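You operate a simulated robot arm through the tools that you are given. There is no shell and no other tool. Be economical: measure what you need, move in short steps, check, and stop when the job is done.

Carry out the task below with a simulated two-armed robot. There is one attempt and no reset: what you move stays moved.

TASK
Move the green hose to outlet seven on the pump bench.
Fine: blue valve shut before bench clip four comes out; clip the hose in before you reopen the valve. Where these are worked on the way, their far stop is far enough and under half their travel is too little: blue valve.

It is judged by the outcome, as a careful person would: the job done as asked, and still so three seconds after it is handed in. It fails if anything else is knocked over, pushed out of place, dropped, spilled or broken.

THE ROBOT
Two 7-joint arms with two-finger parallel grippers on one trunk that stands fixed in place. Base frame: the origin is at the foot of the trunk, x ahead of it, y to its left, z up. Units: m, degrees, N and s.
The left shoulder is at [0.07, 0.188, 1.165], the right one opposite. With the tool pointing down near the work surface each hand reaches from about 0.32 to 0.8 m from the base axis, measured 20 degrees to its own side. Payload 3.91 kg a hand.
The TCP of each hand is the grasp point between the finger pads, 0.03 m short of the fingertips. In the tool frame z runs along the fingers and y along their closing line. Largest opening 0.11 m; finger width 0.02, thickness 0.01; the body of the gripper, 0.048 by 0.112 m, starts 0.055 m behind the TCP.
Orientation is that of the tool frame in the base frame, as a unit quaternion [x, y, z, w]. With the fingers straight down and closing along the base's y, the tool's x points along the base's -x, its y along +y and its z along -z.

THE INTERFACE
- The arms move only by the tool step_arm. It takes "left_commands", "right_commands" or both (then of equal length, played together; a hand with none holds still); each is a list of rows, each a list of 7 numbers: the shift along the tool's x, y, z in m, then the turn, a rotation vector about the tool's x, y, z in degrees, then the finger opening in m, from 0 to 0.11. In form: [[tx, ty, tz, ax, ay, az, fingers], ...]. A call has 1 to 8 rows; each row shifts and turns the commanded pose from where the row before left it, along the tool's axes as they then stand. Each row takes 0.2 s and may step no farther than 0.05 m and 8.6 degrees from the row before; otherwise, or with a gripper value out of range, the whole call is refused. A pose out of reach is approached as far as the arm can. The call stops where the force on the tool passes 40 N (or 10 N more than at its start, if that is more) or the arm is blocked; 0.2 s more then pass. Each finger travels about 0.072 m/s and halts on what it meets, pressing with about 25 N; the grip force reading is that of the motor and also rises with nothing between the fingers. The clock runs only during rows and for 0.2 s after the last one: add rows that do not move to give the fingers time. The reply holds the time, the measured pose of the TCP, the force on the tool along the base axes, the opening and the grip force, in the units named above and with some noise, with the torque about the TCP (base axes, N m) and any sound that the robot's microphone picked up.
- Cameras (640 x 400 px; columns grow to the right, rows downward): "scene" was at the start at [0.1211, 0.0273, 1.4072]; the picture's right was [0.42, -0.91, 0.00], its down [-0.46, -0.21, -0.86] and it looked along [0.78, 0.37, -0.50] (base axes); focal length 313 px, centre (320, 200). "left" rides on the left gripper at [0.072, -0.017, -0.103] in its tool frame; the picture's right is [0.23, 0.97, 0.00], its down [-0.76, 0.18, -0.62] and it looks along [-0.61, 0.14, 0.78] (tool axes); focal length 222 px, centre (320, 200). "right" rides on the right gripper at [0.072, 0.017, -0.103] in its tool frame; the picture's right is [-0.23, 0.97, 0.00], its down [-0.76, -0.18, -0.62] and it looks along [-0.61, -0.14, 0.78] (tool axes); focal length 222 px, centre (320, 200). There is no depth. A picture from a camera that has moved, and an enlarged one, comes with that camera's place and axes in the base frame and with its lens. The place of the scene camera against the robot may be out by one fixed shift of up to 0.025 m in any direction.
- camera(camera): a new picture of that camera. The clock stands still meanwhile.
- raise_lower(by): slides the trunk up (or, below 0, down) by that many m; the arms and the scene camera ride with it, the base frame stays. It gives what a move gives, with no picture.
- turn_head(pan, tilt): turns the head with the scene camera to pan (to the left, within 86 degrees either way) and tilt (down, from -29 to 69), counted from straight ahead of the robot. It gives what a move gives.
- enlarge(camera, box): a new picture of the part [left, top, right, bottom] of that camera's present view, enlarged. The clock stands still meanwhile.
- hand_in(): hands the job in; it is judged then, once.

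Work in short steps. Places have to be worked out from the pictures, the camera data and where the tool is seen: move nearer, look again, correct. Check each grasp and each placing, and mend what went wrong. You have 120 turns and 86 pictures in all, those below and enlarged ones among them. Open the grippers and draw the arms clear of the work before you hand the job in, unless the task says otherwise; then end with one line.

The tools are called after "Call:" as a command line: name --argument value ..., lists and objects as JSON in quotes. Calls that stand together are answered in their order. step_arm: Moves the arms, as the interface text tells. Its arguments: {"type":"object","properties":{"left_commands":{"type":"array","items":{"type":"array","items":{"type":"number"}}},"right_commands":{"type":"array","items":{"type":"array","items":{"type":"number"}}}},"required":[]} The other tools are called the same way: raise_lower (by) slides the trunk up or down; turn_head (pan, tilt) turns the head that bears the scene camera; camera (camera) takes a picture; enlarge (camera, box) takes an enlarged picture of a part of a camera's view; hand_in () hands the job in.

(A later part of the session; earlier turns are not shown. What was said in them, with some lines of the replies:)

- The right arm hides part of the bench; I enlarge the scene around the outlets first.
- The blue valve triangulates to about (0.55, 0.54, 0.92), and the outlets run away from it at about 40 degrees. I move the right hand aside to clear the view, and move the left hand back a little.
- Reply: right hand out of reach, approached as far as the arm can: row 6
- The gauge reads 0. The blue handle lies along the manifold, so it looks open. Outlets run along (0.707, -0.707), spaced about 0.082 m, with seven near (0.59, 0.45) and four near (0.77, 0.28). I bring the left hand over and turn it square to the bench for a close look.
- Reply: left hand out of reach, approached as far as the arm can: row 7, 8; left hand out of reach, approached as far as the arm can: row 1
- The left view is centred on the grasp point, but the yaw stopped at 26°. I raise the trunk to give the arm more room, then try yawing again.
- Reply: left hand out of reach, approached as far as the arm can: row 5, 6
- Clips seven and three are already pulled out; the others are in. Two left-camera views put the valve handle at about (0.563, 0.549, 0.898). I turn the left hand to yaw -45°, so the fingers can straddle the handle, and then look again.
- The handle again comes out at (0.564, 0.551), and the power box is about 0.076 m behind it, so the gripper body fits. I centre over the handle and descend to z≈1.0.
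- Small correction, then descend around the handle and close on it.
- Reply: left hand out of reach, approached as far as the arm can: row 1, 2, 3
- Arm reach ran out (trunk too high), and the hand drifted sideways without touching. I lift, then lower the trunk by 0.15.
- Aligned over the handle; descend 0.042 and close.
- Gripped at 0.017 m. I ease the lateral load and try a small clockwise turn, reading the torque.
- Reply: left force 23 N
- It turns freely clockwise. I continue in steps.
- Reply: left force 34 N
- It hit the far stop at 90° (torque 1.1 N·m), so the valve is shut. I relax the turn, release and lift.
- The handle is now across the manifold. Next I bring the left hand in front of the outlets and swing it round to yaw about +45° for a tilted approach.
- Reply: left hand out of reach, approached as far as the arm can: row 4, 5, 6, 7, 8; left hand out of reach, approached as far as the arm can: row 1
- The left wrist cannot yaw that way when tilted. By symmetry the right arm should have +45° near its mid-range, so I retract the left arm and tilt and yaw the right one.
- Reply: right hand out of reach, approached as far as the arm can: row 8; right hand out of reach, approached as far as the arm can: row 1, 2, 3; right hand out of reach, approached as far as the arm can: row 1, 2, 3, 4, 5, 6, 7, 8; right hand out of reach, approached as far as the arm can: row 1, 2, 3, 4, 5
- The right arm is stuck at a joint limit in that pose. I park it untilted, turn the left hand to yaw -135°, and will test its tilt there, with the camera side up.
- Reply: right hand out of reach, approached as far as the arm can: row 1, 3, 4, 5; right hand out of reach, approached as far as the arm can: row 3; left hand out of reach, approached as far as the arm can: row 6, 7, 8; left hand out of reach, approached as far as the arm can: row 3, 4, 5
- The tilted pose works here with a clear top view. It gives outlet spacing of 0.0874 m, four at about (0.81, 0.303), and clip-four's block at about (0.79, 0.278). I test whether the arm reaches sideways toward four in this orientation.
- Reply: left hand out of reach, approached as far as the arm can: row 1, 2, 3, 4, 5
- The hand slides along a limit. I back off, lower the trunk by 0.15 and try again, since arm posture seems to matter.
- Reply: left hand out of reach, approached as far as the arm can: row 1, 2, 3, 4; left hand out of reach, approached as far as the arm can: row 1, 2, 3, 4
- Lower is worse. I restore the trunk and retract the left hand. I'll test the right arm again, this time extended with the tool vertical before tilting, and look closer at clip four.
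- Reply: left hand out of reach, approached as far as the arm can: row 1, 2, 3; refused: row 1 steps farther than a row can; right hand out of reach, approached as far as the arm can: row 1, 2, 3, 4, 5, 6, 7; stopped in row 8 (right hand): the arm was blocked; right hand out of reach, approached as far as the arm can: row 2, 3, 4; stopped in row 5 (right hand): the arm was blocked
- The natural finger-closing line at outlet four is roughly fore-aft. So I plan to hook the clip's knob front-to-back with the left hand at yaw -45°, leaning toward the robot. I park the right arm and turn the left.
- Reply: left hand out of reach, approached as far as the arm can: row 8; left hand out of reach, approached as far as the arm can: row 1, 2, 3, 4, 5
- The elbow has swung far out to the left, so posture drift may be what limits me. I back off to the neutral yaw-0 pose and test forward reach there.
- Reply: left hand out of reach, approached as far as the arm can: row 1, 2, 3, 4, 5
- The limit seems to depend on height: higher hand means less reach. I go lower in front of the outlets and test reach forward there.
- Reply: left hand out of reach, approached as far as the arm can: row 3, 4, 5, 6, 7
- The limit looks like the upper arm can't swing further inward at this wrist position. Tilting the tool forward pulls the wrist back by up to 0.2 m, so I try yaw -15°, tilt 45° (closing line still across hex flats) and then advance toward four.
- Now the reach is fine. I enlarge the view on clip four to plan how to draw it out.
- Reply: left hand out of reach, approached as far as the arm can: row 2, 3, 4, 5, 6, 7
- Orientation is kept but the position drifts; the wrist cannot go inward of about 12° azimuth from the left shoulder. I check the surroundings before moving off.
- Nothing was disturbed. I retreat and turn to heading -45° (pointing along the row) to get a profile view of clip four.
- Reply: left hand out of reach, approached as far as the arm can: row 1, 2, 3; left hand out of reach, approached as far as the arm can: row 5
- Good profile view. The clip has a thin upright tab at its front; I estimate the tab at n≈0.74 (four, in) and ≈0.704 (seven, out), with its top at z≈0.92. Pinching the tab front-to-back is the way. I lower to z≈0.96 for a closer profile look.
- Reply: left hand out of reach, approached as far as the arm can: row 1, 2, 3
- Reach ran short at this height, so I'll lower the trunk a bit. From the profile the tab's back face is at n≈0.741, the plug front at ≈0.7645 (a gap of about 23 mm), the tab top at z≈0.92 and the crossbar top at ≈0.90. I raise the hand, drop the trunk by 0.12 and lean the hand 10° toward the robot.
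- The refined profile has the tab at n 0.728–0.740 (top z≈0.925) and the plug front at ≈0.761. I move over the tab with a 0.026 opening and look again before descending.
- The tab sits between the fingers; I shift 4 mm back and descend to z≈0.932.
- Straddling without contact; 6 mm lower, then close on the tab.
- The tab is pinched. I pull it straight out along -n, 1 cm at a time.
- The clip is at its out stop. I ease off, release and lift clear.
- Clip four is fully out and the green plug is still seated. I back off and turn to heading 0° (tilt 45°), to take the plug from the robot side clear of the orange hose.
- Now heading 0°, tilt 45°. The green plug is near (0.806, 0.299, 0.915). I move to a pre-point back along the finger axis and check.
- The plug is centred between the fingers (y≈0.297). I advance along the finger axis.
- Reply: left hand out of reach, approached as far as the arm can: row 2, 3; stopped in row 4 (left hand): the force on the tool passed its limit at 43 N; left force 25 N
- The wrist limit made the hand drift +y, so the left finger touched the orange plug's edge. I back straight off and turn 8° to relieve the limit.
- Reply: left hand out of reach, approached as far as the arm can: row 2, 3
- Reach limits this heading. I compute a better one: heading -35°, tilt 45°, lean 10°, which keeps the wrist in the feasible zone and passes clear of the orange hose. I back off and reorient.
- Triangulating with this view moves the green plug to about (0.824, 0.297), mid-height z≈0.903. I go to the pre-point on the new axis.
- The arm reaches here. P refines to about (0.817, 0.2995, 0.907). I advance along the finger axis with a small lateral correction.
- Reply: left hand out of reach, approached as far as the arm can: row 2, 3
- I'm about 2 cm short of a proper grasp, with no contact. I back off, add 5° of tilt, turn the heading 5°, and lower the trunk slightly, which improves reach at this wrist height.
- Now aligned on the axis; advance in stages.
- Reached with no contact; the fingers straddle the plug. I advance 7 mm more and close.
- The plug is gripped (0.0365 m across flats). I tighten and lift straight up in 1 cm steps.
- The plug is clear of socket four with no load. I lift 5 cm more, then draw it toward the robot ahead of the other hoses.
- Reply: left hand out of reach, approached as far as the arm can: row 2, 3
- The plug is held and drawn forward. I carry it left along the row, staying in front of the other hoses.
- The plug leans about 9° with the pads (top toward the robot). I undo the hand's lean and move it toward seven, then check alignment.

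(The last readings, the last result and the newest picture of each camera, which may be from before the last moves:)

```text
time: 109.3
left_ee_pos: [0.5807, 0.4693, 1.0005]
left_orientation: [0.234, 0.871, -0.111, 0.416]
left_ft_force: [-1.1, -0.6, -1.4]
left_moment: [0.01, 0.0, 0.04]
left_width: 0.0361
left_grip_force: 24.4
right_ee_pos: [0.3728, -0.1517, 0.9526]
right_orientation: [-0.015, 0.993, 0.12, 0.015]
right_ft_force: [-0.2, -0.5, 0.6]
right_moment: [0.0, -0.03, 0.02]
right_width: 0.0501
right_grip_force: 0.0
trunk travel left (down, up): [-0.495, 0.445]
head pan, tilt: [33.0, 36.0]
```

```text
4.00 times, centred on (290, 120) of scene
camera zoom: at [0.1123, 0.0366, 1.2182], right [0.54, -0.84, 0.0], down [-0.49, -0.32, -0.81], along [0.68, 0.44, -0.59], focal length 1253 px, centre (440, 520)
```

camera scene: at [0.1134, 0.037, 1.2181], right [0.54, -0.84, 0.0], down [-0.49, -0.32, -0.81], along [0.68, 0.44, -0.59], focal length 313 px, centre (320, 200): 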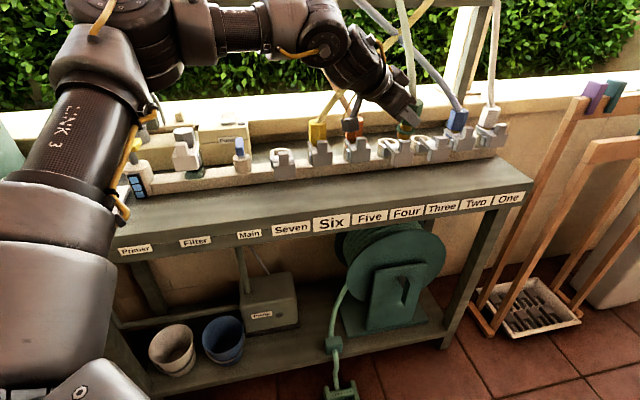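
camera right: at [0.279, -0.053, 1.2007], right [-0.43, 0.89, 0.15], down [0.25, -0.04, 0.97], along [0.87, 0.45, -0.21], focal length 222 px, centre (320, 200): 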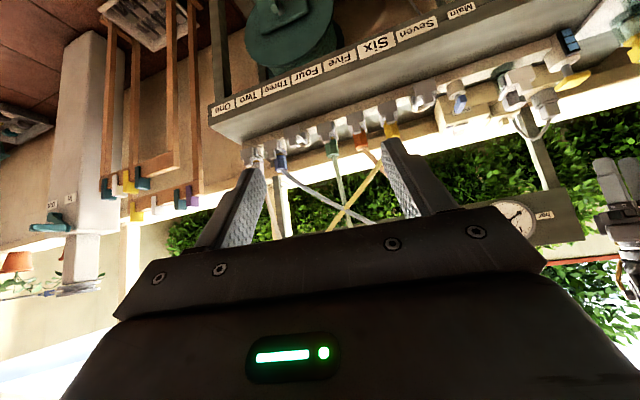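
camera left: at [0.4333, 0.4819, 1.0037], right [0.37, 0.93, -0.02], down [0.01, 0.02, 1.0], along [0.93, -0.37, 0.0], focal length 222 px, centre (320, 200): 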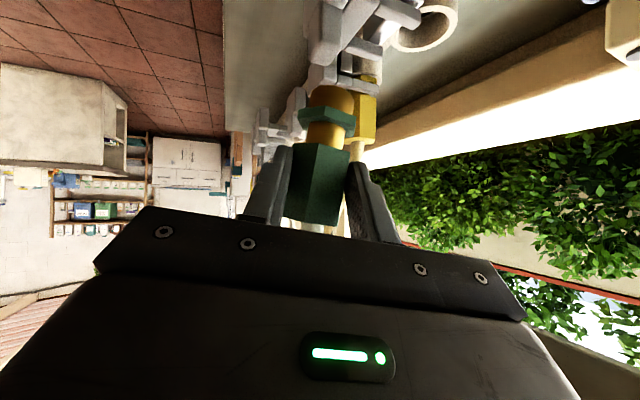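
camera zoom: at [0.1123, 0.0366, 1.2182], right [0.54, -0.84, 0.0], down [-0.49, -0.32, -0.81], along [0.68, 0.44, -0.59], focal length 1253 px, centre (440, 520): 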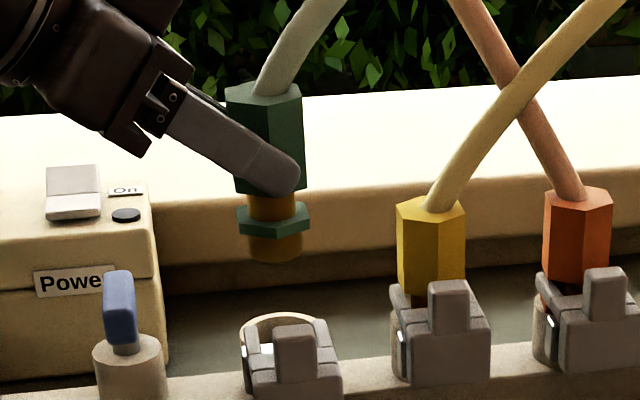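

The plug is now vertical in both views. Its axis is at about (0.5945, 0.461) and socket seven at (0.6285, 0.4925). I shift over the socket and lower part way to check.

Call:
step_arm --left_commands '[[-0.0044, 0.0219, 0.0054, 0, 0, 0, 0.0], [-0.0043, 0.0219, 0.0054, 0, 0, 0, 0.0], [0.0155, 0, 0.0125, 0, 0, 0, 0.0], [0.0155, 0, 0.0125, 0, 0, 0, 0.0], [0.0078, 0, 0.0063, 0, 0, 0, 0.0], [0, 0, 0, 0, 0, 0, 0.0]]'

Call:
enlarge --camera "scene" --box '[240, 70, 340, 170]'

Call:
enlarge --camera "left" --box '[220, 0, 480, 240]'

```text
time: 110.7
left_ee_pos: [0.6148, 0.5013, 0.9496]
left_orientation: [0.234, 0.872, -0.111, 0.416]
left_ft_force: [-0.3, 0.1, -1.6]
left_moment: [0.02, 0.04, 0.01]
left_width: 0.0359
left_grip_force: 25.4
right_ee_pos: [0.3746, -0.1521, 0.953]
right_orientation: [-0.014, 0.993, 0.12, 0.015]
right_ft_force: [-0.7, 0.5, 0.1]
right_moment: [0.0, 0.01, 0.0]
right_width: 0.0501
right_grip_force: 0.1
trunk travel left (down, up): [-0.495, 0.445]
head pan, tilt: [33.0, 36.0]
```

```text
4.00 times, centred on (290, 120) of scene
camera zoom: at [0.1127, 0.0367, 1.2182], right [0.54, -0.84, 0.0], down [-0.49, -0.32, -0.81], along [0.68, 0.44, -0.59], focal length 1253 px, centre (440, 520)
```

zoom: 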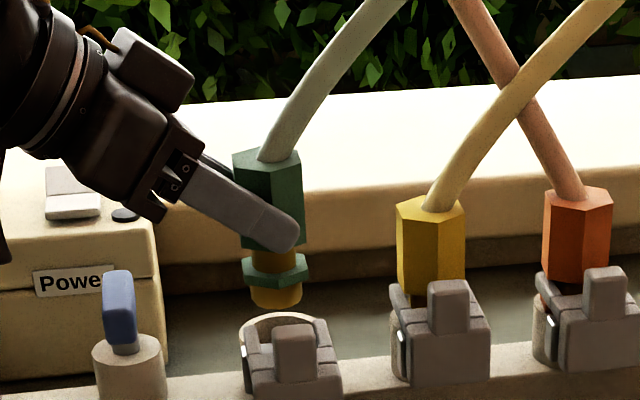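

```text
1.67 times, centred on (350, 120) of left
camera zoom: at [0.4977, 0.5495, 0.9568], right [0.36, 0.91, -0.18], down [0.08, 0.16, 0.98], along [0.93, -0.37, -0.02], focal length 370 px, centre (270, 333)
```

zoom: 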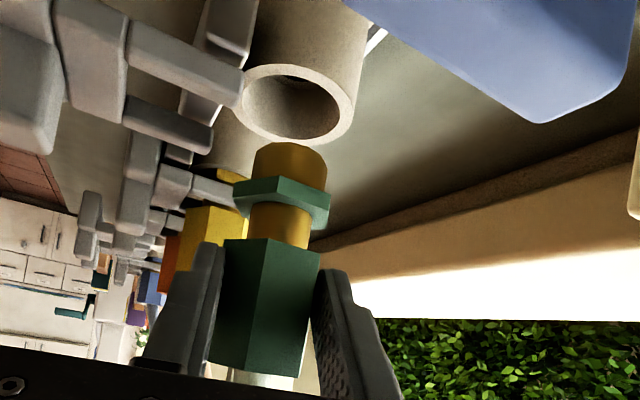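

Nearly centred; a 2 mm correction, then I lower in small steps watching force.

Call:
step_arm --left_commands '[[-0.0007, -0.002, 0.0009, 0, 0, 0, 0.0], [0.0078, 0, 0.0063, 0, 0, 0, 0.0], [0.0078, 0, 0.0063, 0, 0, 0, 0.0], [0.0039, 0, 0.0031, 0, 0, 0, 0.0], [0, 0, 0, 0, 0, 0, 0.0]]'

```text
time: 111.9
left_ee_pos: [0.6149, 0.4982, 0.9263]
left_orientation: [0.234, 0.872, -0.111, 0.417]
left_ft_force: [0.2, -0.6, -1.2]
left_moment: [0.01, 0.02, 0.01]
left_width: 0.0361
left_grip_force: 25.1
right_ee_pos: [0.3736, -0.1529, 0.9533]
right_orientation: [-0.015, 0.993, 0.12, 0.015]
right_ft_force: [0.3, 0.2, -0.9]
right_moment: [0.03, 0.01, 0.03]
right_width: 0.0501
right_grip_force: 0.1
trunk travel left (down, up): [-0.495, 0.445]
head pan, tilt: [33.0, 36.0]
```

Call:
step_arm --left_commands '[[0.0039, 0, 0.0031, 0, 0, 0, 0.0], [0.0039, 0, 0.0031, 0, 0, 0, 0.0], [0, 0, 0, 0, 0, 0, 0.0]]'

Call:
enlarge --camera "scene" --box '[240, 70, 340, 170]'

```text
time: 112.7
left_ee_pos: [0.6146, 0.4989, 0.9163]
left_orientation: [0.234, 0.872, -0.111, 0.415]
left_ft_force: [-0.3, 0.2, -0.3]
left_moment: [0.02, 0.02, -0.01]
left_width: 0.0362
left_grip_force: 25.1
right_ee_pos: [0.3733, -0.1512, 0.9534]
right_orientation: [-0.015, 0.993, 0.119, 0.015]
right_ft_force: [-0.4, 0.2, 0.2]
right_moment: [0.0, -0.02, 0.04]
right_width: 0.0499
right_grip_force: 0.1
trunk travel left (down, up): [-0.495, 0.445]
head pan, tilt: [33.0, 36.0]
```

```text
4.00 times, centred on (290, 120) of scene
camera zoom: at [0.1127, 0.0366, 1.2182], right [0.54, -0.84, 0.0], down [-0.49, -0.32, -0.81], along [0.68, 0.44, -0.59], focal length 1253 px, centre (440, 520)
```

zoom: 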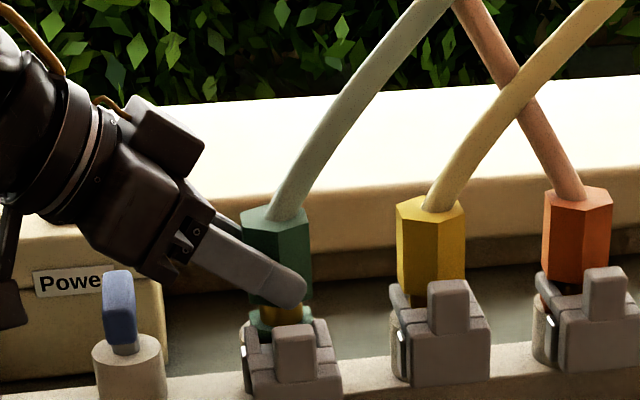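

Going in without resistance; judging by its neighbour, about 6–8 mm remain. I continue down until it seats.

Call:
step_arm --left_commands '[[0.0031, 0, 0.0025, 0, 0, 0, 0.0], [0.0031, 0, 0.0025, 0, 0, 0, 0.0], [0, 0, 0, 0, 0, 0, 0.0]]'

Call:
step_arm --left_commands '[[0.0023, 0, 0.0019, 0, 0, 0, 0.0], [0.0023, 0, 0.0019, 0, 0, 0, 0.0], [0, 0, 0, 0, 0, 0, 0.0]]'

```text
time: 113.5
left_ee_pos: [0.616, 0.4987, 0.9114]
left_orientation: [0.234, 0.87, -0.11, 0.419]
left_ft_force: [3.2, 4.5, 18.7]
left_moment: [-0.25, -0.33, 0.1]
left_width: 0.0369
left_grip_force: 25.1
right_ee_pos: [0.3725, -0.1517, 0.9527]
right_orientation: [-0.014, 0.993, 0.119, 0.015]
right_ft_force: [-0.3, -1.1, -0.4]
right_moment: [0.01, 0.02, -0.01]
right_width: 0.0502
right_grip_force: 0.0
trunk travel left (down, up): [-0.495, 0.445]
head pan, tilt: [33.0, 36.0]
```

```text
time: 114.3
left_ee_pos: [0.6144, 0.4968, 0.9039]
left_orientation: [0.235, 0.871, -0.111, 0.417]
left_ft_force: [0.6, 1.1, 18.0]
left_moment: [-0.23, -0.34, -0.01]
left_width: 0.0363
left_grip_force: 25.0
right_ee_pos: [0.3709, -0.1528, 0.9541]
right_orientation: [-0.016, 0.992, 0.12, 0.016]
right_ft_force: [0.4, 0.4, -0.4]
right_moment: [0.01, -0.01, -0.02]
right_width: 0.0501
right_grip_force: 0.1
trunk travel left (down, up): [-0.495, 0.445]
head pan, tilt: [33.0, 36.0]
```

Call:
enlarge --camera "left" --box '[220, 0, 480, 240]'

```text
1.67 times, centred on (350, 120) of left
camera zoom: at [0.4973, 0.5461, 0.9109], right [0.36, 0.91, -0.17], down [0.08, 0.15, 0.98], along [0.93, -0.37, -0.02], focal length 370 px, centre (270, 333)
```

zoom: 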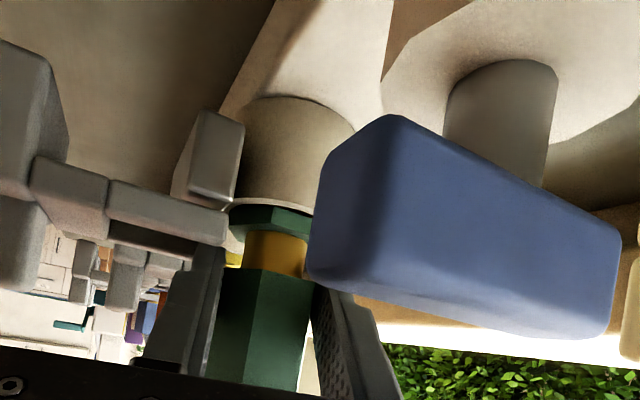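

The flange sits on socket seven's rim and the plug is upright. I release and back out along the finger axis.

Call:
step_arm --left_commands '[[-0.0015, 0, -0.0012, 0, 0, 0, 0.0], [0, 0, 0, 0, 0, 0, 0.055], [0, 0, 0, 0, 0, 0, 0.055], [0, 0, -0.03, 0, 0, 0, 0.055], [0, 0, -0.03, 0, 0, 0, 0.055], [-0.01, 0, -0.03, 0, 0, 0, 0.055], [-0.02, -0.03, -0.03, 0, 0, 0, 0.04], [0, 0, 0, 0, 0, 0, 0.03]]'

Call:
enlarge --camera "scene" --box '[240, 70, 340, 170]'

```text
time: 116.1
left_ee_pos: [0.5361, 0.512, 1.0017]
left_orientation: [0.234, 0.872, -0.112, 0.415]
left_ft_force: [0.1, 0.6, -0.5]
left_moment: [0.0, 0.0, 0.0]
left_width: 0.0299
left_grip_force: 0.0
right_ee_pos: [0.3754, -0.1509, 0.9532]
right_orientation: [-0.015, 0.993, 0.119, 0.015]
right_ft_force: [0.4, 1.3, -0.5]
right_moment: [0.03, 0.01, -0.01]
right_width: 0.0498
right_grip_force: 0.1
trunk travel left (down, up): [-0.495, 0.445]
head pan, tilt: [33.0, 36.0]
```

```text
4.00 times, centred on (290, 120) of scene
camera zoom: at [0.1135, 0.0375, 1.218], right [0.54, -0.84, 0.0], down [-0.49, -0.32, -0.81], along [0.68, 0.44, -0.59], focal length 1253 px, centre (440, 520)
```

zoom: 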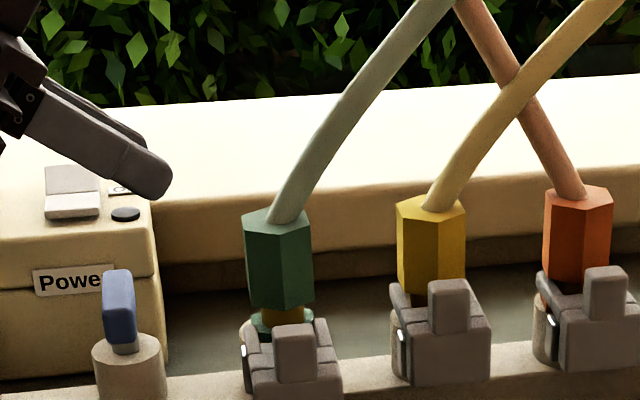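

The green plug stands in seven just as it stood in four. Next I close the fingers, turn to heading -45°, and come down in front of clip seven's plate to push it in.

Call:
step_arm --left_commands '[[0, 0, 0, 5.8, 0, 4.7, 0.0], [0, 0, 0, 5.8, 0, 4.7, 0.0], [-0.0034, -0.0255, 0.0264, 0, 0, 0, 0.0], [-0.0034, -0.0255, 0.0264, 0, 0, 0, 0.0], [-0.0034, -0.0255, 0.0264, 0, 0, 0, 0.0], [0.0213, 0, 0.0173, 0, 0, 0, 0.0], [0.0213, 0, 0.0173, 0, 0, 0, 0.0], [0, 0, 0, 0, 0, 0, 0.0]]'

Call:
enlarge --camera "left" --box '[220, 0, 480, 240]'

```text
time: 117.9
left_ee_pos: [0.5329, 0.4069, 0.9065]
left_orientation: [0.345, 0.834, -0.164, 0.398]
left_ft_force: [-0.5, 0.4, -0.3]
left_moment: [-0.02, -0.01, -0.01]
left_width: 0.0003
left_grip_force: 25.3
right_ee_pos: [0.3725, -0.1513, 0.9545]
right_orientation: [-0.014, 0.993, 0.12, 0.015]
right_ft_force: [0.1, -0.8, 0.4]
right_moment: [-0.01, 0.02, -0.01]
right_width: 0.0502
right_grip_force: 0.1
trunk travel left (down, up): [-0.495, 0.445]
head pan, tilt: [33.0, 36.0]
```

```text
1.67 times, centred on (350, 120) of left
camera zoom: at [0.4315, 0.484, 0.9139], right [0.59, 0.79, -0.18], down [0.12, 0.13, 0.98], along [0.8, -0.6, -0.02], focal length 370 px, centre (270, 333)
```

zoom: 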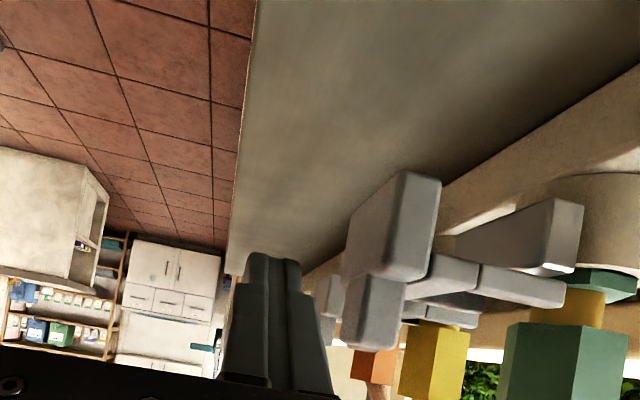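

The closed fingers stand in front of the plate at crossbar height. I push along +n.

Call:
step_arm --left_commands '[[0, 0.012, 0, 0, 0, 0, 0.0], [0, 0.012, 0, 0, 0, 0, 0.0], [0, 0.01, 0, 0, 0, 0, 0.0], [0, 0.01, 0, 0, 0, 0, 0.0], [0, 0, 0, 0, 0, 0, 0.0]]'

Call:
step_arm --left_commands '[[0, 0.006, 0, 0, 0, 0, 0.0], [0, 0.005, 0, 0, 0, 0, 0.0], [0, 0, 0, 0, 0, 0, 0.0]]'

```text
time: 119.1
left_ee_pos: [0.5585, 0.4378, 0.9077]
left_orientation: [0.345, 0.834, -0.164, 0.399]
left_ft_force: [-0.4, 0.6, 0.0]
left_moment: [0.02, -0.01, 0.0]
left_width: 0.0
left_grip_force: 25.1
right_ee_pos: [0.3749, -0.1517, 0.954]
right_orientation: [-0.015, 0.993, 0.119, 0.015]
right_ft_force: [0.4, 0.4, -0.5]
right_moment: [0.0, -0.01, 0.0]
right_width: 0.0499
right_grip_force: 0.0
trunk travel left (down, up): [-0.495, 0.445]
head pan, tilt: [33.0, 36.0]
```

```text
time: 119.9
left_ee_pos: [0.5687, 0.4449, 0.9072]
left_orientation: [0.345, 0.834, -0.164, 0.398]
left_ft_force: [0.2, -0.6, -1.1]
left_moment: [0.01, 0.03, 0.01]
left_width: 0.0001
left_grip_force: 25.1
right_ee_pos: [0.3742, -0.1521, 0.9531]
right_orientation: [-0.015, 0.993, 0.119, 0.014]
right_ft_force: [-0.4, -0.4, -0.5]
right_moment: [0.01, 0.0, -0.02]
right_width: 0.0501
right_grip_force: 0.0
trunk travel left (down, up): [-0.495, 0.445]
head pan, tilt: [33.0, 36.0]
```

Call:
step_arm --left_commands '[[0, 0.005, 0, 0, 0, 0, 0.0], [0, 0.004, 0, 0, 0, 0, 0.0], [0, 0, 0, 0, 0, 0, 0.0]]'

Call:
enlarge --camera "scene" --box '[240, 70, 340, 170]'

```text
time: 120.7
left_ee_pos: [0.57, 0.4472, 0.9069]
left_orientation: [0.347, 0.834, -0.165, 0.395]
left_ft_force: [-25.1, -23.1, -9.6]
left_moment: [0.02, 0.01, -0.08]
left_width: 0.0
left_grip_force: 25.2
right_ee_pos: [0.3718, -0.1543, 0.9538]
right_orientation: [-0.015, 0.992, 0.121, 0.017]
right_ft_force: [-0.3, 0.7, 0.2]
right_moment: [-0.02, -0.03, -0.01]
right_width: 0.0501
right_grip_force: 0.0
trunk travel left (down, up): [-0.495, 0.445]
head pan, tilt: [33.0, 36.0]
```

```text
4.00 times, centred on (290, 120) of scene
camera zoom: at [0.1093, 0.0336, 1.2185], right [0.54, -0.84, 0.0], down [-0.49, -0.32, -0.81], along [0.68, 0.44, -0.58], focal length 1253 px, centre (440, 520)
```

zoom: 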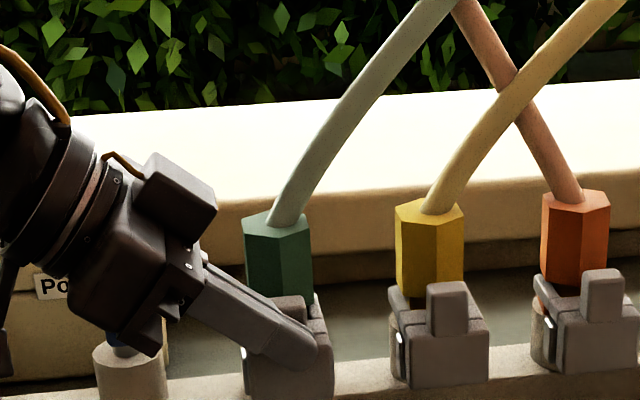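

The stop was felt at 34 N exactly where the other clips sit, so clip seven is in. I retreat, lift and straighten the tool, then raise the trunk for the valve.

Call:
step_arm --left_commands '[[0, -0.03, 0, 0, 0, 0, 0.0], [-0.031, -0.01, -0.025, 0, 0, 0, 0.0], [-0.031, 0, -0.025, 0, 0, 0, 0.03], [-0.031, 0, -0.025, 0, 0, 0, 0.05], [0, 0, 0, 0, 8, 0, 0.05], [0, 0, 0, 0, 8, 0, 0.05], [0, 0, 0, 0, 8, 0, 0.05], [0, 0, 0, 0, 8, 0, 0.05]]'

Call:
step_arm --left_commands '[[0, 0, 0, 0, 8, 0, 0.05], [0, 0, 0, 0, 8, 0, 0.05], [0, 0, 0, 0, 3, 0, 0.05], [0, 0, 0, 0, 0, 0, 0.05]]'

Call:
raise_lower --by 0.18

Call:
enlarge --camera "scene" --box '[200, 130, 360, 240]'

```text
time: 122.5
left_ee_pos: [0.548, 0.4218, 1.0256]
left_orientation: [0.377, 0.912, -0.061, 0.152]
left_ft_force: [0.2, -0.4, -0.7]
left_moment: [-0.01, 0.0, -0.05]
left_width: 0.0499
left_grip_force: 0.1
right_ee_pos: [0.3738, -0.1536, 0.9524]
right_orientation: [-0.015, 0.993, 0.12, 0.014]
right_ft_force: [-0.3, 0.1, 0.0]
right_moment: [0.03, 0.0, 0.01]
right_width: 0.0503
right_grip_force: 0.0
trunk travel left (down, up): [-0.495, 0.445]
head pan, tilt: [33.0, 36.0]
```

```text
time: 123.5
left_ee_pos: [0.5237, 0.4261, 1.0003]
left_orientation: [0.383, 0.924, 0.002, 0.003]
left_ft_force: [-0.3, 0.4, -0.9]
left_moment: [-0.02, 0.0, -0.02]
left_width: 0.05
left_grip_force: 0.0
left hand out of reach, approached as far as the arm can: row 2, 3
right_ee_pos: [0.3754, -0.1524, 0.9532]
right_orientation: [-0.016, 0.993, 0.119, 0.015]
right_ft_force: [0.0, -0.7, -0.1]
right_moment: [0.02, 0.02, 0.02]
right_width: 0.0501
right_grip_force: 0.1
trunk travel left (down, up): [-0.495, 0.445]
head pan, tilt: [33.0, 36.0]
```

```text
time: 125.5
left_ee_pos: [0.5228, 0.4262, 1.1815]
left_orientation: [0.382, 0.924, 0.001, 0.002]
left_ft_force: [-0.3, -0.1, 0.4]
left_moment: [-0.05, -0.01, 0.05]
left_width: 0.0502
left_grip_force: 0.0
right_ee_pos: [0.3735, -0.1516, 1.1335]
right_orientation: [-0.014, 0.993, 0.12, 0.015]
right_ft_force: [0.2, -0.3, -0.3]
right_moment: [-0.03, 0.01, -0.02]
right_width: 0.05
right_grip_force: 0.1
trunk travel left (down, up): [-0.675, 0.265]
head pan, tilt: [33.0, 36.0]
```

```text
3.64 times, centred on (280, 185) of scene
camera zoom: at [0.1128, 0.0365, 1.3981], right [0.54, -0.84, 0.0], down [-0.49, -0.32, -0.81], along [0.68, 0.44, -0.59], focal length 1139 px, centre (466, 254)
```

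zoom: 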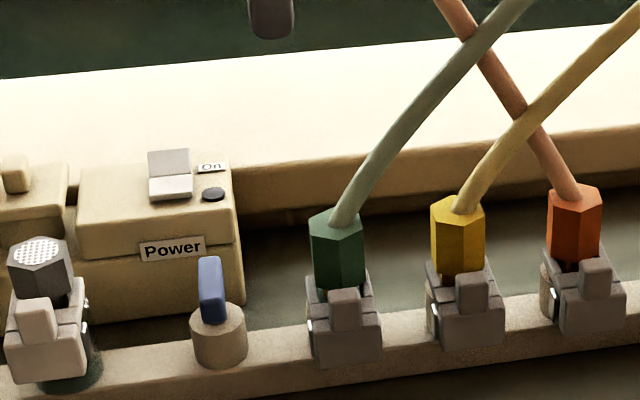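

Clip seven and the green plug now match their neighbours. I turn the left hand to yaw -135° and go over the valve handle.

Call:
step_arm --left_commands '[[0, 0, 0, 0, 0, 8.4, 0.05], [0, 0, 0, 0, 0, 8.4, 0.05], [0, 0, 0, 0, 0, 8.4, 0.05], [0, 0, 0, 0, 0, 8.4, 0.05], [0, 0, 0, 0, 0, 8.4, 0.05], [0, 0, 0, 0, 0, 8.4, 0.05], [0, 0, 0, 0, 0, 8.4, 0.05], [0, 0, 0, 0, 0, 8.4, 0.05]]'

Call:
step_arm --left_commands '[[0, 0, 0, 0, 0, 8.4, 0.05], [0, 0, 0, 0, 0, 8.4, 0.05], [0, 0, 0, 0, 0, 6, 0.05], [0.04, -0.02, 0, 0, 0, 0, 0.05], [0.04, -0.02, 0, 0, 0, 0, 0.05], [0.04, -0.02, 0, 0, 0, 0, 0.05], [0, 0, 0.05, 0, 0, 0, 0.05], [0, 0, 0, 0, 0, 0, 0.05]]'

```text
time: 127.3
left_ee_pos: [0.5227, 0.4263, 1.1815]
left_orientation: [0.831, 0.557, 0.002, 0.002]
left_ft_force: [-0.1, 0.0, -0.7]
left_moment: [-0.03, 0.01, -0.01]
left_width: 0.0501
left_grip_force: 0.1
right_ee_pos: [0.3739, -0.1511, 1.1331]
right_orientation: [-0.015, 0.993, 0.12, 0.015]
right_ft_force: [-0.2, 0.2, 0.4]
right_moment: [0.01, 0.04, 0.02]
right_width: 0.05
right_grip_force: 0.1
trunk travel left (down, up): [-0.675, 0.265]
head pan, tilt: [33.0, 36.0]
```

```text
time: 129.1
left_ee_pos: [0.5416, 0.5499, 1.1127]
left_orientation: [0.924, 0.383, 0.002, 0.001]
left_ft_force: [-0.4, 0.1, -0.3]
left_moment: [0.02, -0.01, 0.01]
left_width: 0.0503
left_grip_force: 0.1
left hand out of reach, approached as far as the arm can: row 4, 5, 6
right_ee_pos: [0.3745, -0.1528, 1.1338]
right_orientation: [-0.016, 0.993, 0.12, 0.015]
right_ft_force: [-0.2, 0.0, 0.4]
right_moment: [0.02, 0.0, -0.02]
right_width: 0.0501
right_grip_force: 0.0
trunk travel left (down, up): [-0.675, 0.265]
head pan, tilt: [33.0, 36.0]
```

Call:
step_arm --left_commands '[[0, 0, 0.045, 0, 0, 0, 0.05], [0, 0, 0.045, 0, 0, 0, 0.05], [0.01, 0.0074, 0.02, 0, 0, 0, 0.05], [0.0098, 0.0073, 0, 0, 0, 0, 0.05], [0, 0, 0, 0, 0, 0, 0.05]]'

Call:
camera --camera "left"

```text
time: 130.3
left_ee_pos: [0.5664, 0.5553, 1.0003]
left_orientation: [0.924, 0.383, 0.003, 0.001]
left_ft_force: [-0.4, 0.2, -0.3]
left_moment: [-0.01, 0.02, 0.02]
left_width: 0.0499
left_grip_force: 0.0
right_ee_pos: [0.3734, -0.1525, 1.1346]
right_orientation: [-0.015, 0.993, 0.12, 0.015]
right_ft_force: [0.3, -0.1, -1.0]
right_moment: [0.01, 0.01, -0.02]
right_width: 0.05
right_grip_force: 0.1
trunk travel left (down, up): [-0.675, 0.265]
head pan, tilt: [33.0, 36.0]
```

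```text
0 pictures are left
camera left: at [0.6051, 0.618, 1.1027], right [0.85, -0.53, 0.0], down [-0.42, -0.66, 0.62], along [-0.32, -0.53, -0.78], focal length 222 px, centre (320, 200)
```

left: 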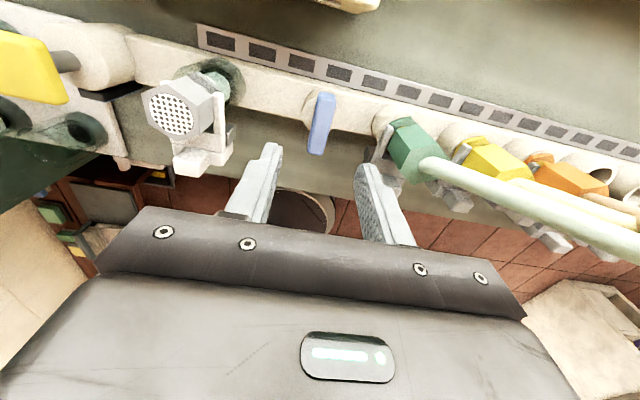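

Pictures are used up, but this last one puts the handle at (0.570, 0.556), within 2 mm of centre. I descend and grip as before, watching forces.

Call:
step_arm --left_commands '[[0, 0.002, 0.03, 0, 0, 0, 0.05], [0, 0, 0.03, 0, 0, 0, 0.05], [0, 0, 0.028, 0, 0, 0, 0.05], [0, 0, 0, 0, 0, 0, 0.05]]'

Call:
step_arm --left_commands '[[0, 0, 0, 0, 0, 0, 0.02], [0, 0, 0, 0, 0, 0, 0.0], [0, 0, 0, 0, 0, 0, 0.0], [0, 0, 0, 0, 0, 0, 0.0]]'

```text
time: 131.3
left_ee_pos: [0.5669, 0.5518, 0.9116]
left_orientation: [0.924, 0.383, 0.002, 0.0]
left_ft_force: [0.2, 0.4, -0.1]
left_moment: [0.01, 0.0, 0.0]
left_width: 0.0499
left_grip_force: 0.0
right_ee_pos: [0.3723, -0.1522, 1.1329]
right_orientation: [-0.015, 0.993, 0.119, 0.015]
right_ft_force: [-0.6, 1.1, -0.6]
right_moment: [-0.02, 0.01, 0.01]
right_width: 0.05
right_grip_force: 0.1
trunk travel left (down, up): [-0.675, 0.265]
head pan, tilt: [33.0, 36.0]
```

```text
time: 132.3
left_ee_pos: [0.5659, 0.5526, 0.9131]
left_orientation: [0.923, 0.384, 0.0, 0.002]
left_ft_force: [-3.7, 4.1, -1.8]
left_moment: [0.6, 0.32, 0.01]
left_width: 0.0169
left_grip_force: 45.0
right_ee_pos: [0.3738, -0.151, 1.1332]
right_orientation: [-0.015, 0.993, 0.118, 0.015]
right_ft_force: [-0.9, -0.6, -0.2]
right_moment: [0.03, 0.0, 0.02]
right_width: 0.0503
right_grip_force: 0.1
trunk travel left (down, up): [-0.675, 0.265]
head pan, tilt: [33.0, 36.0]
```

Gripped at 0.0169 m, same as before. I turn back counter-clockwise in steps.

Call:
step_arm --left_commands '[[0, -0.0005, 0, 0, 0, -8, 0.0], [0, 0, 0, 0, 0, -8, 0.0], [0, 0, 0, 0, 0, -8, 0.0]]'

Call:
step_arm --left_commands '[[0, 0, 0, 0, 0, -8, 0.0], [0, 0, 0, 0, 0, -8, 0.0]]'

```text
time: 133.1
left_ee_pos: [0.5656, 0.5532, 0.9116]
left_orientation: [0.823, 0.568, 0.0, 0.0]
left_ft_force: [-16.2, -3.4, -8.5]
left_moment: [1.03, 0.26, -0.05]
left_width: 0.0165
left_grip_force: 45.3
right_ee_pos: [0.3714, -0.1509, 1.1344]
right_orientation: [-0.016, 0.992, 0.12, 0.017]
right_ft_force: [-0.3, 0.2, 0.6]
right_moment: [0.0, 0.02, 0.03]
right_width: 0.0502
right_grip_force: 0.0
trunk travel left (down, up): [-0.675, 0.265]
head pan, tilt: [33.0, 36.0]
```

```text
time: 133.7
left_ee_pos: [0.5656, 0.5529, 0.9107]
left_orientation: [0.736, 0.676, 0.0, 0.002]
left_ft_force: [-26.2, -8.6, -15.1]
left_moment: [0.82, 0.69, -0.02]
left_width: 0.0169
left_grip_force: 45.2
right_ee_pos: [0.3714, -0.1528, 1.1337]
right_orientation: [-0.016, 0.993, 0.12, 0.017]
right_ft_force: [-0.1, -0.4, 0.1]
right_moment: [0.01, 0.01, 0.01]
right_width: 0.0502
right_grip_force: 0.1
trunk travel left (down, up): [-0.675, 0.265]
head pan, tilt: [33.0, 36.0]
```

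Call:
step_arm --left_commands '[[-0.001, -0.0025, 0.001, 0, 0, 0, 0.0], [0, 0, 0, 0, 0, -8, 0.0], [0, 0, 0, 0, 0, -8, 0.0], [0, 0, 0, 0, 0, -8, 0.0]]'

Call:
step_arm --left_commands '[[0, 0, 0, 0, 0, -8, 0.0], [0, 0, 0, 0, 0, -8, 0.0]]'

```text
time: 134.7
left_ee_pos: [0.5648, 0.5533, 0.9132]
left_orientation: [0.58, 0.815, 0.001, 0.002]
left_ft_force: [-16.4, -2.2, -9.1]
left_moment: [0.01, 0.93, 0.02]
left_width: 0.0167
left_grip_force: 44.9
right_ee_pos: [0.3735, -0.1519, 1.1326]
right_orientation: [-0.016, 0.993, 0.12, 0.015]
right_ft_force: [-0.3, 0.2, -0.6]
right_moment: [-0.02, 0.01, -0.02]
right_width: 0.0501
right_grip_force: 0.0
trunk travel left (down, up): [-0.675, 0.265]
head pan, tilt: [33.0, 36.0]
```

```text
time: 135.3
left_ee_pos: [0.5637, 0.551, 0.9123]
left_orientation: [0.46, 0.888, 0.001, 0.003]
left_ft_force: [-14.6, -0.5, -5.2]
left_moment: [0.8, 1.44, -0.02]
left_width: 0.0168
left_grip_force: 45.1
right_ee_pos: [0.3727, -0.152, 1.1332]
right_orientation: [-0.015, 0.993, 0.119, 0.015]
right_ft_force: [0.1, -0.4, -0.3]
right_moment: [-0.01, 0.02, 0.0]
right_width: 0.0504
right_grip_force: 0.0
trunk travel left (down, up): [-0.675, 0.265]
head pan, tilt: [33.0, 36.0]
```

Call:
step_arm --left_commands '[[0, -0.001, 0, 0, 0, -6, 0.0], [0, 0, 0, 0, 0, -5, 0.0], [0, 0, 0, 0, 0, -4, 0.0], [0, 0, 0, 0, 0, 0, 0.0]]'

```text
time: 136.3
left_ee_pos: [0.5661, 0.5515, 0.9123]
left_orientation: [0.343, 0.939, 0.0, 0.004]
left_ft_force: [-9.4, 1.1, -4.4]
left_moment: [-0.3, 0.53, -1.15]
left_width: 0.018
left_grip_force: 45.2
right_ee_pos: [0.3728, -0.152, 1.1329]
right_orientation: [-0.016, 0.993, 0.118, 0.016]
right_ft_force: [-0.1, 0.3, 0.1]
right_moment: [-0.03, -0.05, 0.0]
right_width: 0.05
right_grip_force: 0.1
trunk travel left (down, up): [-0.675, 0.265]
head pan, tilt: [33.0, 36.0]
```

Torque of 1.15 N·m at the other stop means the valve is fully open again. I relax, release, lift and draw clear.

Call:
step_arm --left_commands '[[0, 0, 0, 0, 0, 4, 0.0], [0, 0, 0, 0, 0, 0, 0.05], [0, 0, 0, 0, 0, 0, 0.05], [0, 0, -0.03, 0, 0, 0, 0.05], [0, 0, -0.045, 0, 0, 0, 0.05], [0, 0, -0.045, 0, 0, 0, 0.05], [0, 0, -0.045, 0, 0, 0, 0.05], [0, 0, 0, 0, 0, 0, 0.05]]'

Call:
step_arm --left_commands '[[0, -0.045, -0.01, 0, 0, 0, 0.08], [0, -0.045, -0.01, 0, 0, 0, 0.11], [0.01, -0.045, -0.01, 0, 0, 0, 0.11], [0.01, -0.045, 0, 0, 0, 0, 0.11], [0, 0, 0, 0, 0, 0, 0.11]]' --right_commands '[[0, 0, 0, 0, 0, 0, 0.08], [0, 0, 0, 0, 0, 0, 0.11], [0, 0, 0, 0, 0, 0, 0.11], [0, 0, 0, 0, 0, 0, 0.11], [0, 0, 0, 0, 0, 0, 0.11]]'

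```text
time: 138.1
left_ee_pos: [0.5644, 0.5535, 1.0775]
left_orientation: [0.375, 0.927, -0.001, 0.002]
left_ft_force: [0.8, 0.0, -0.2]
left_moment: [0.0, 0.02, -0.02]
left_width: 0.0499
left_grip_force: 0.0
right_ee_pos: [0.3749, -0.1509, 1.1339]
right_orientation: [-0.016, 0.993, 0.119, 0.015]
right_ft_force: [0.7, 0.3, -0.5]
right_moment: [-0.02, 0.0, 0.03]
right_width: 0.05
right_grip_force: 0.0
trunk travel left (down, up): [-0.675, 0.265]
head pan, tilt: [33.0, 36.0]
```

```text
time: 139.3
left_ee_pos: [0.4287, 0.4363, 1.1016]
left_orientation: [0.373, 0.928, 0.001, 0.002]
left_ft_force: [0.1, -0.1, -0.1]
left_moment: [-0.01, 0.0, 0.01]
left_width: 0.1102
left_grip_force: 0.1
right_ee_pos: [0.3757, -0.1522, 1.134]
right_orientation: [-0.014, 0.993, 0.119, 0.015]
right_ft_force: [-0.1, -0.1, -0.5]
right_moment: [0.0, 0.04, 0.01]
right_width: 0.11
right_grip_force: 0.1
trunk travel left (down, up): [-0.675, 0.265]
head pan, tilt: [33.0, 36.0]
```

Both grippers are open and clear of the work. The valve is open, clip seven is in, and clip four is left out with its outlet empty. I hand in.

Call:
hand_in

```text
The job is handed in.
```

I moved the green hose to outlet seven and handed the job in: I shut the blue valve before drawing clip four, and reopened it only after clip seven was pushed in. The reopening is known only from feeling the valve's end stop, because I had no pictures left. The left hand pressed briefly on the orange plug while I reached for the green one, and the orange plug looked in place afterwards.
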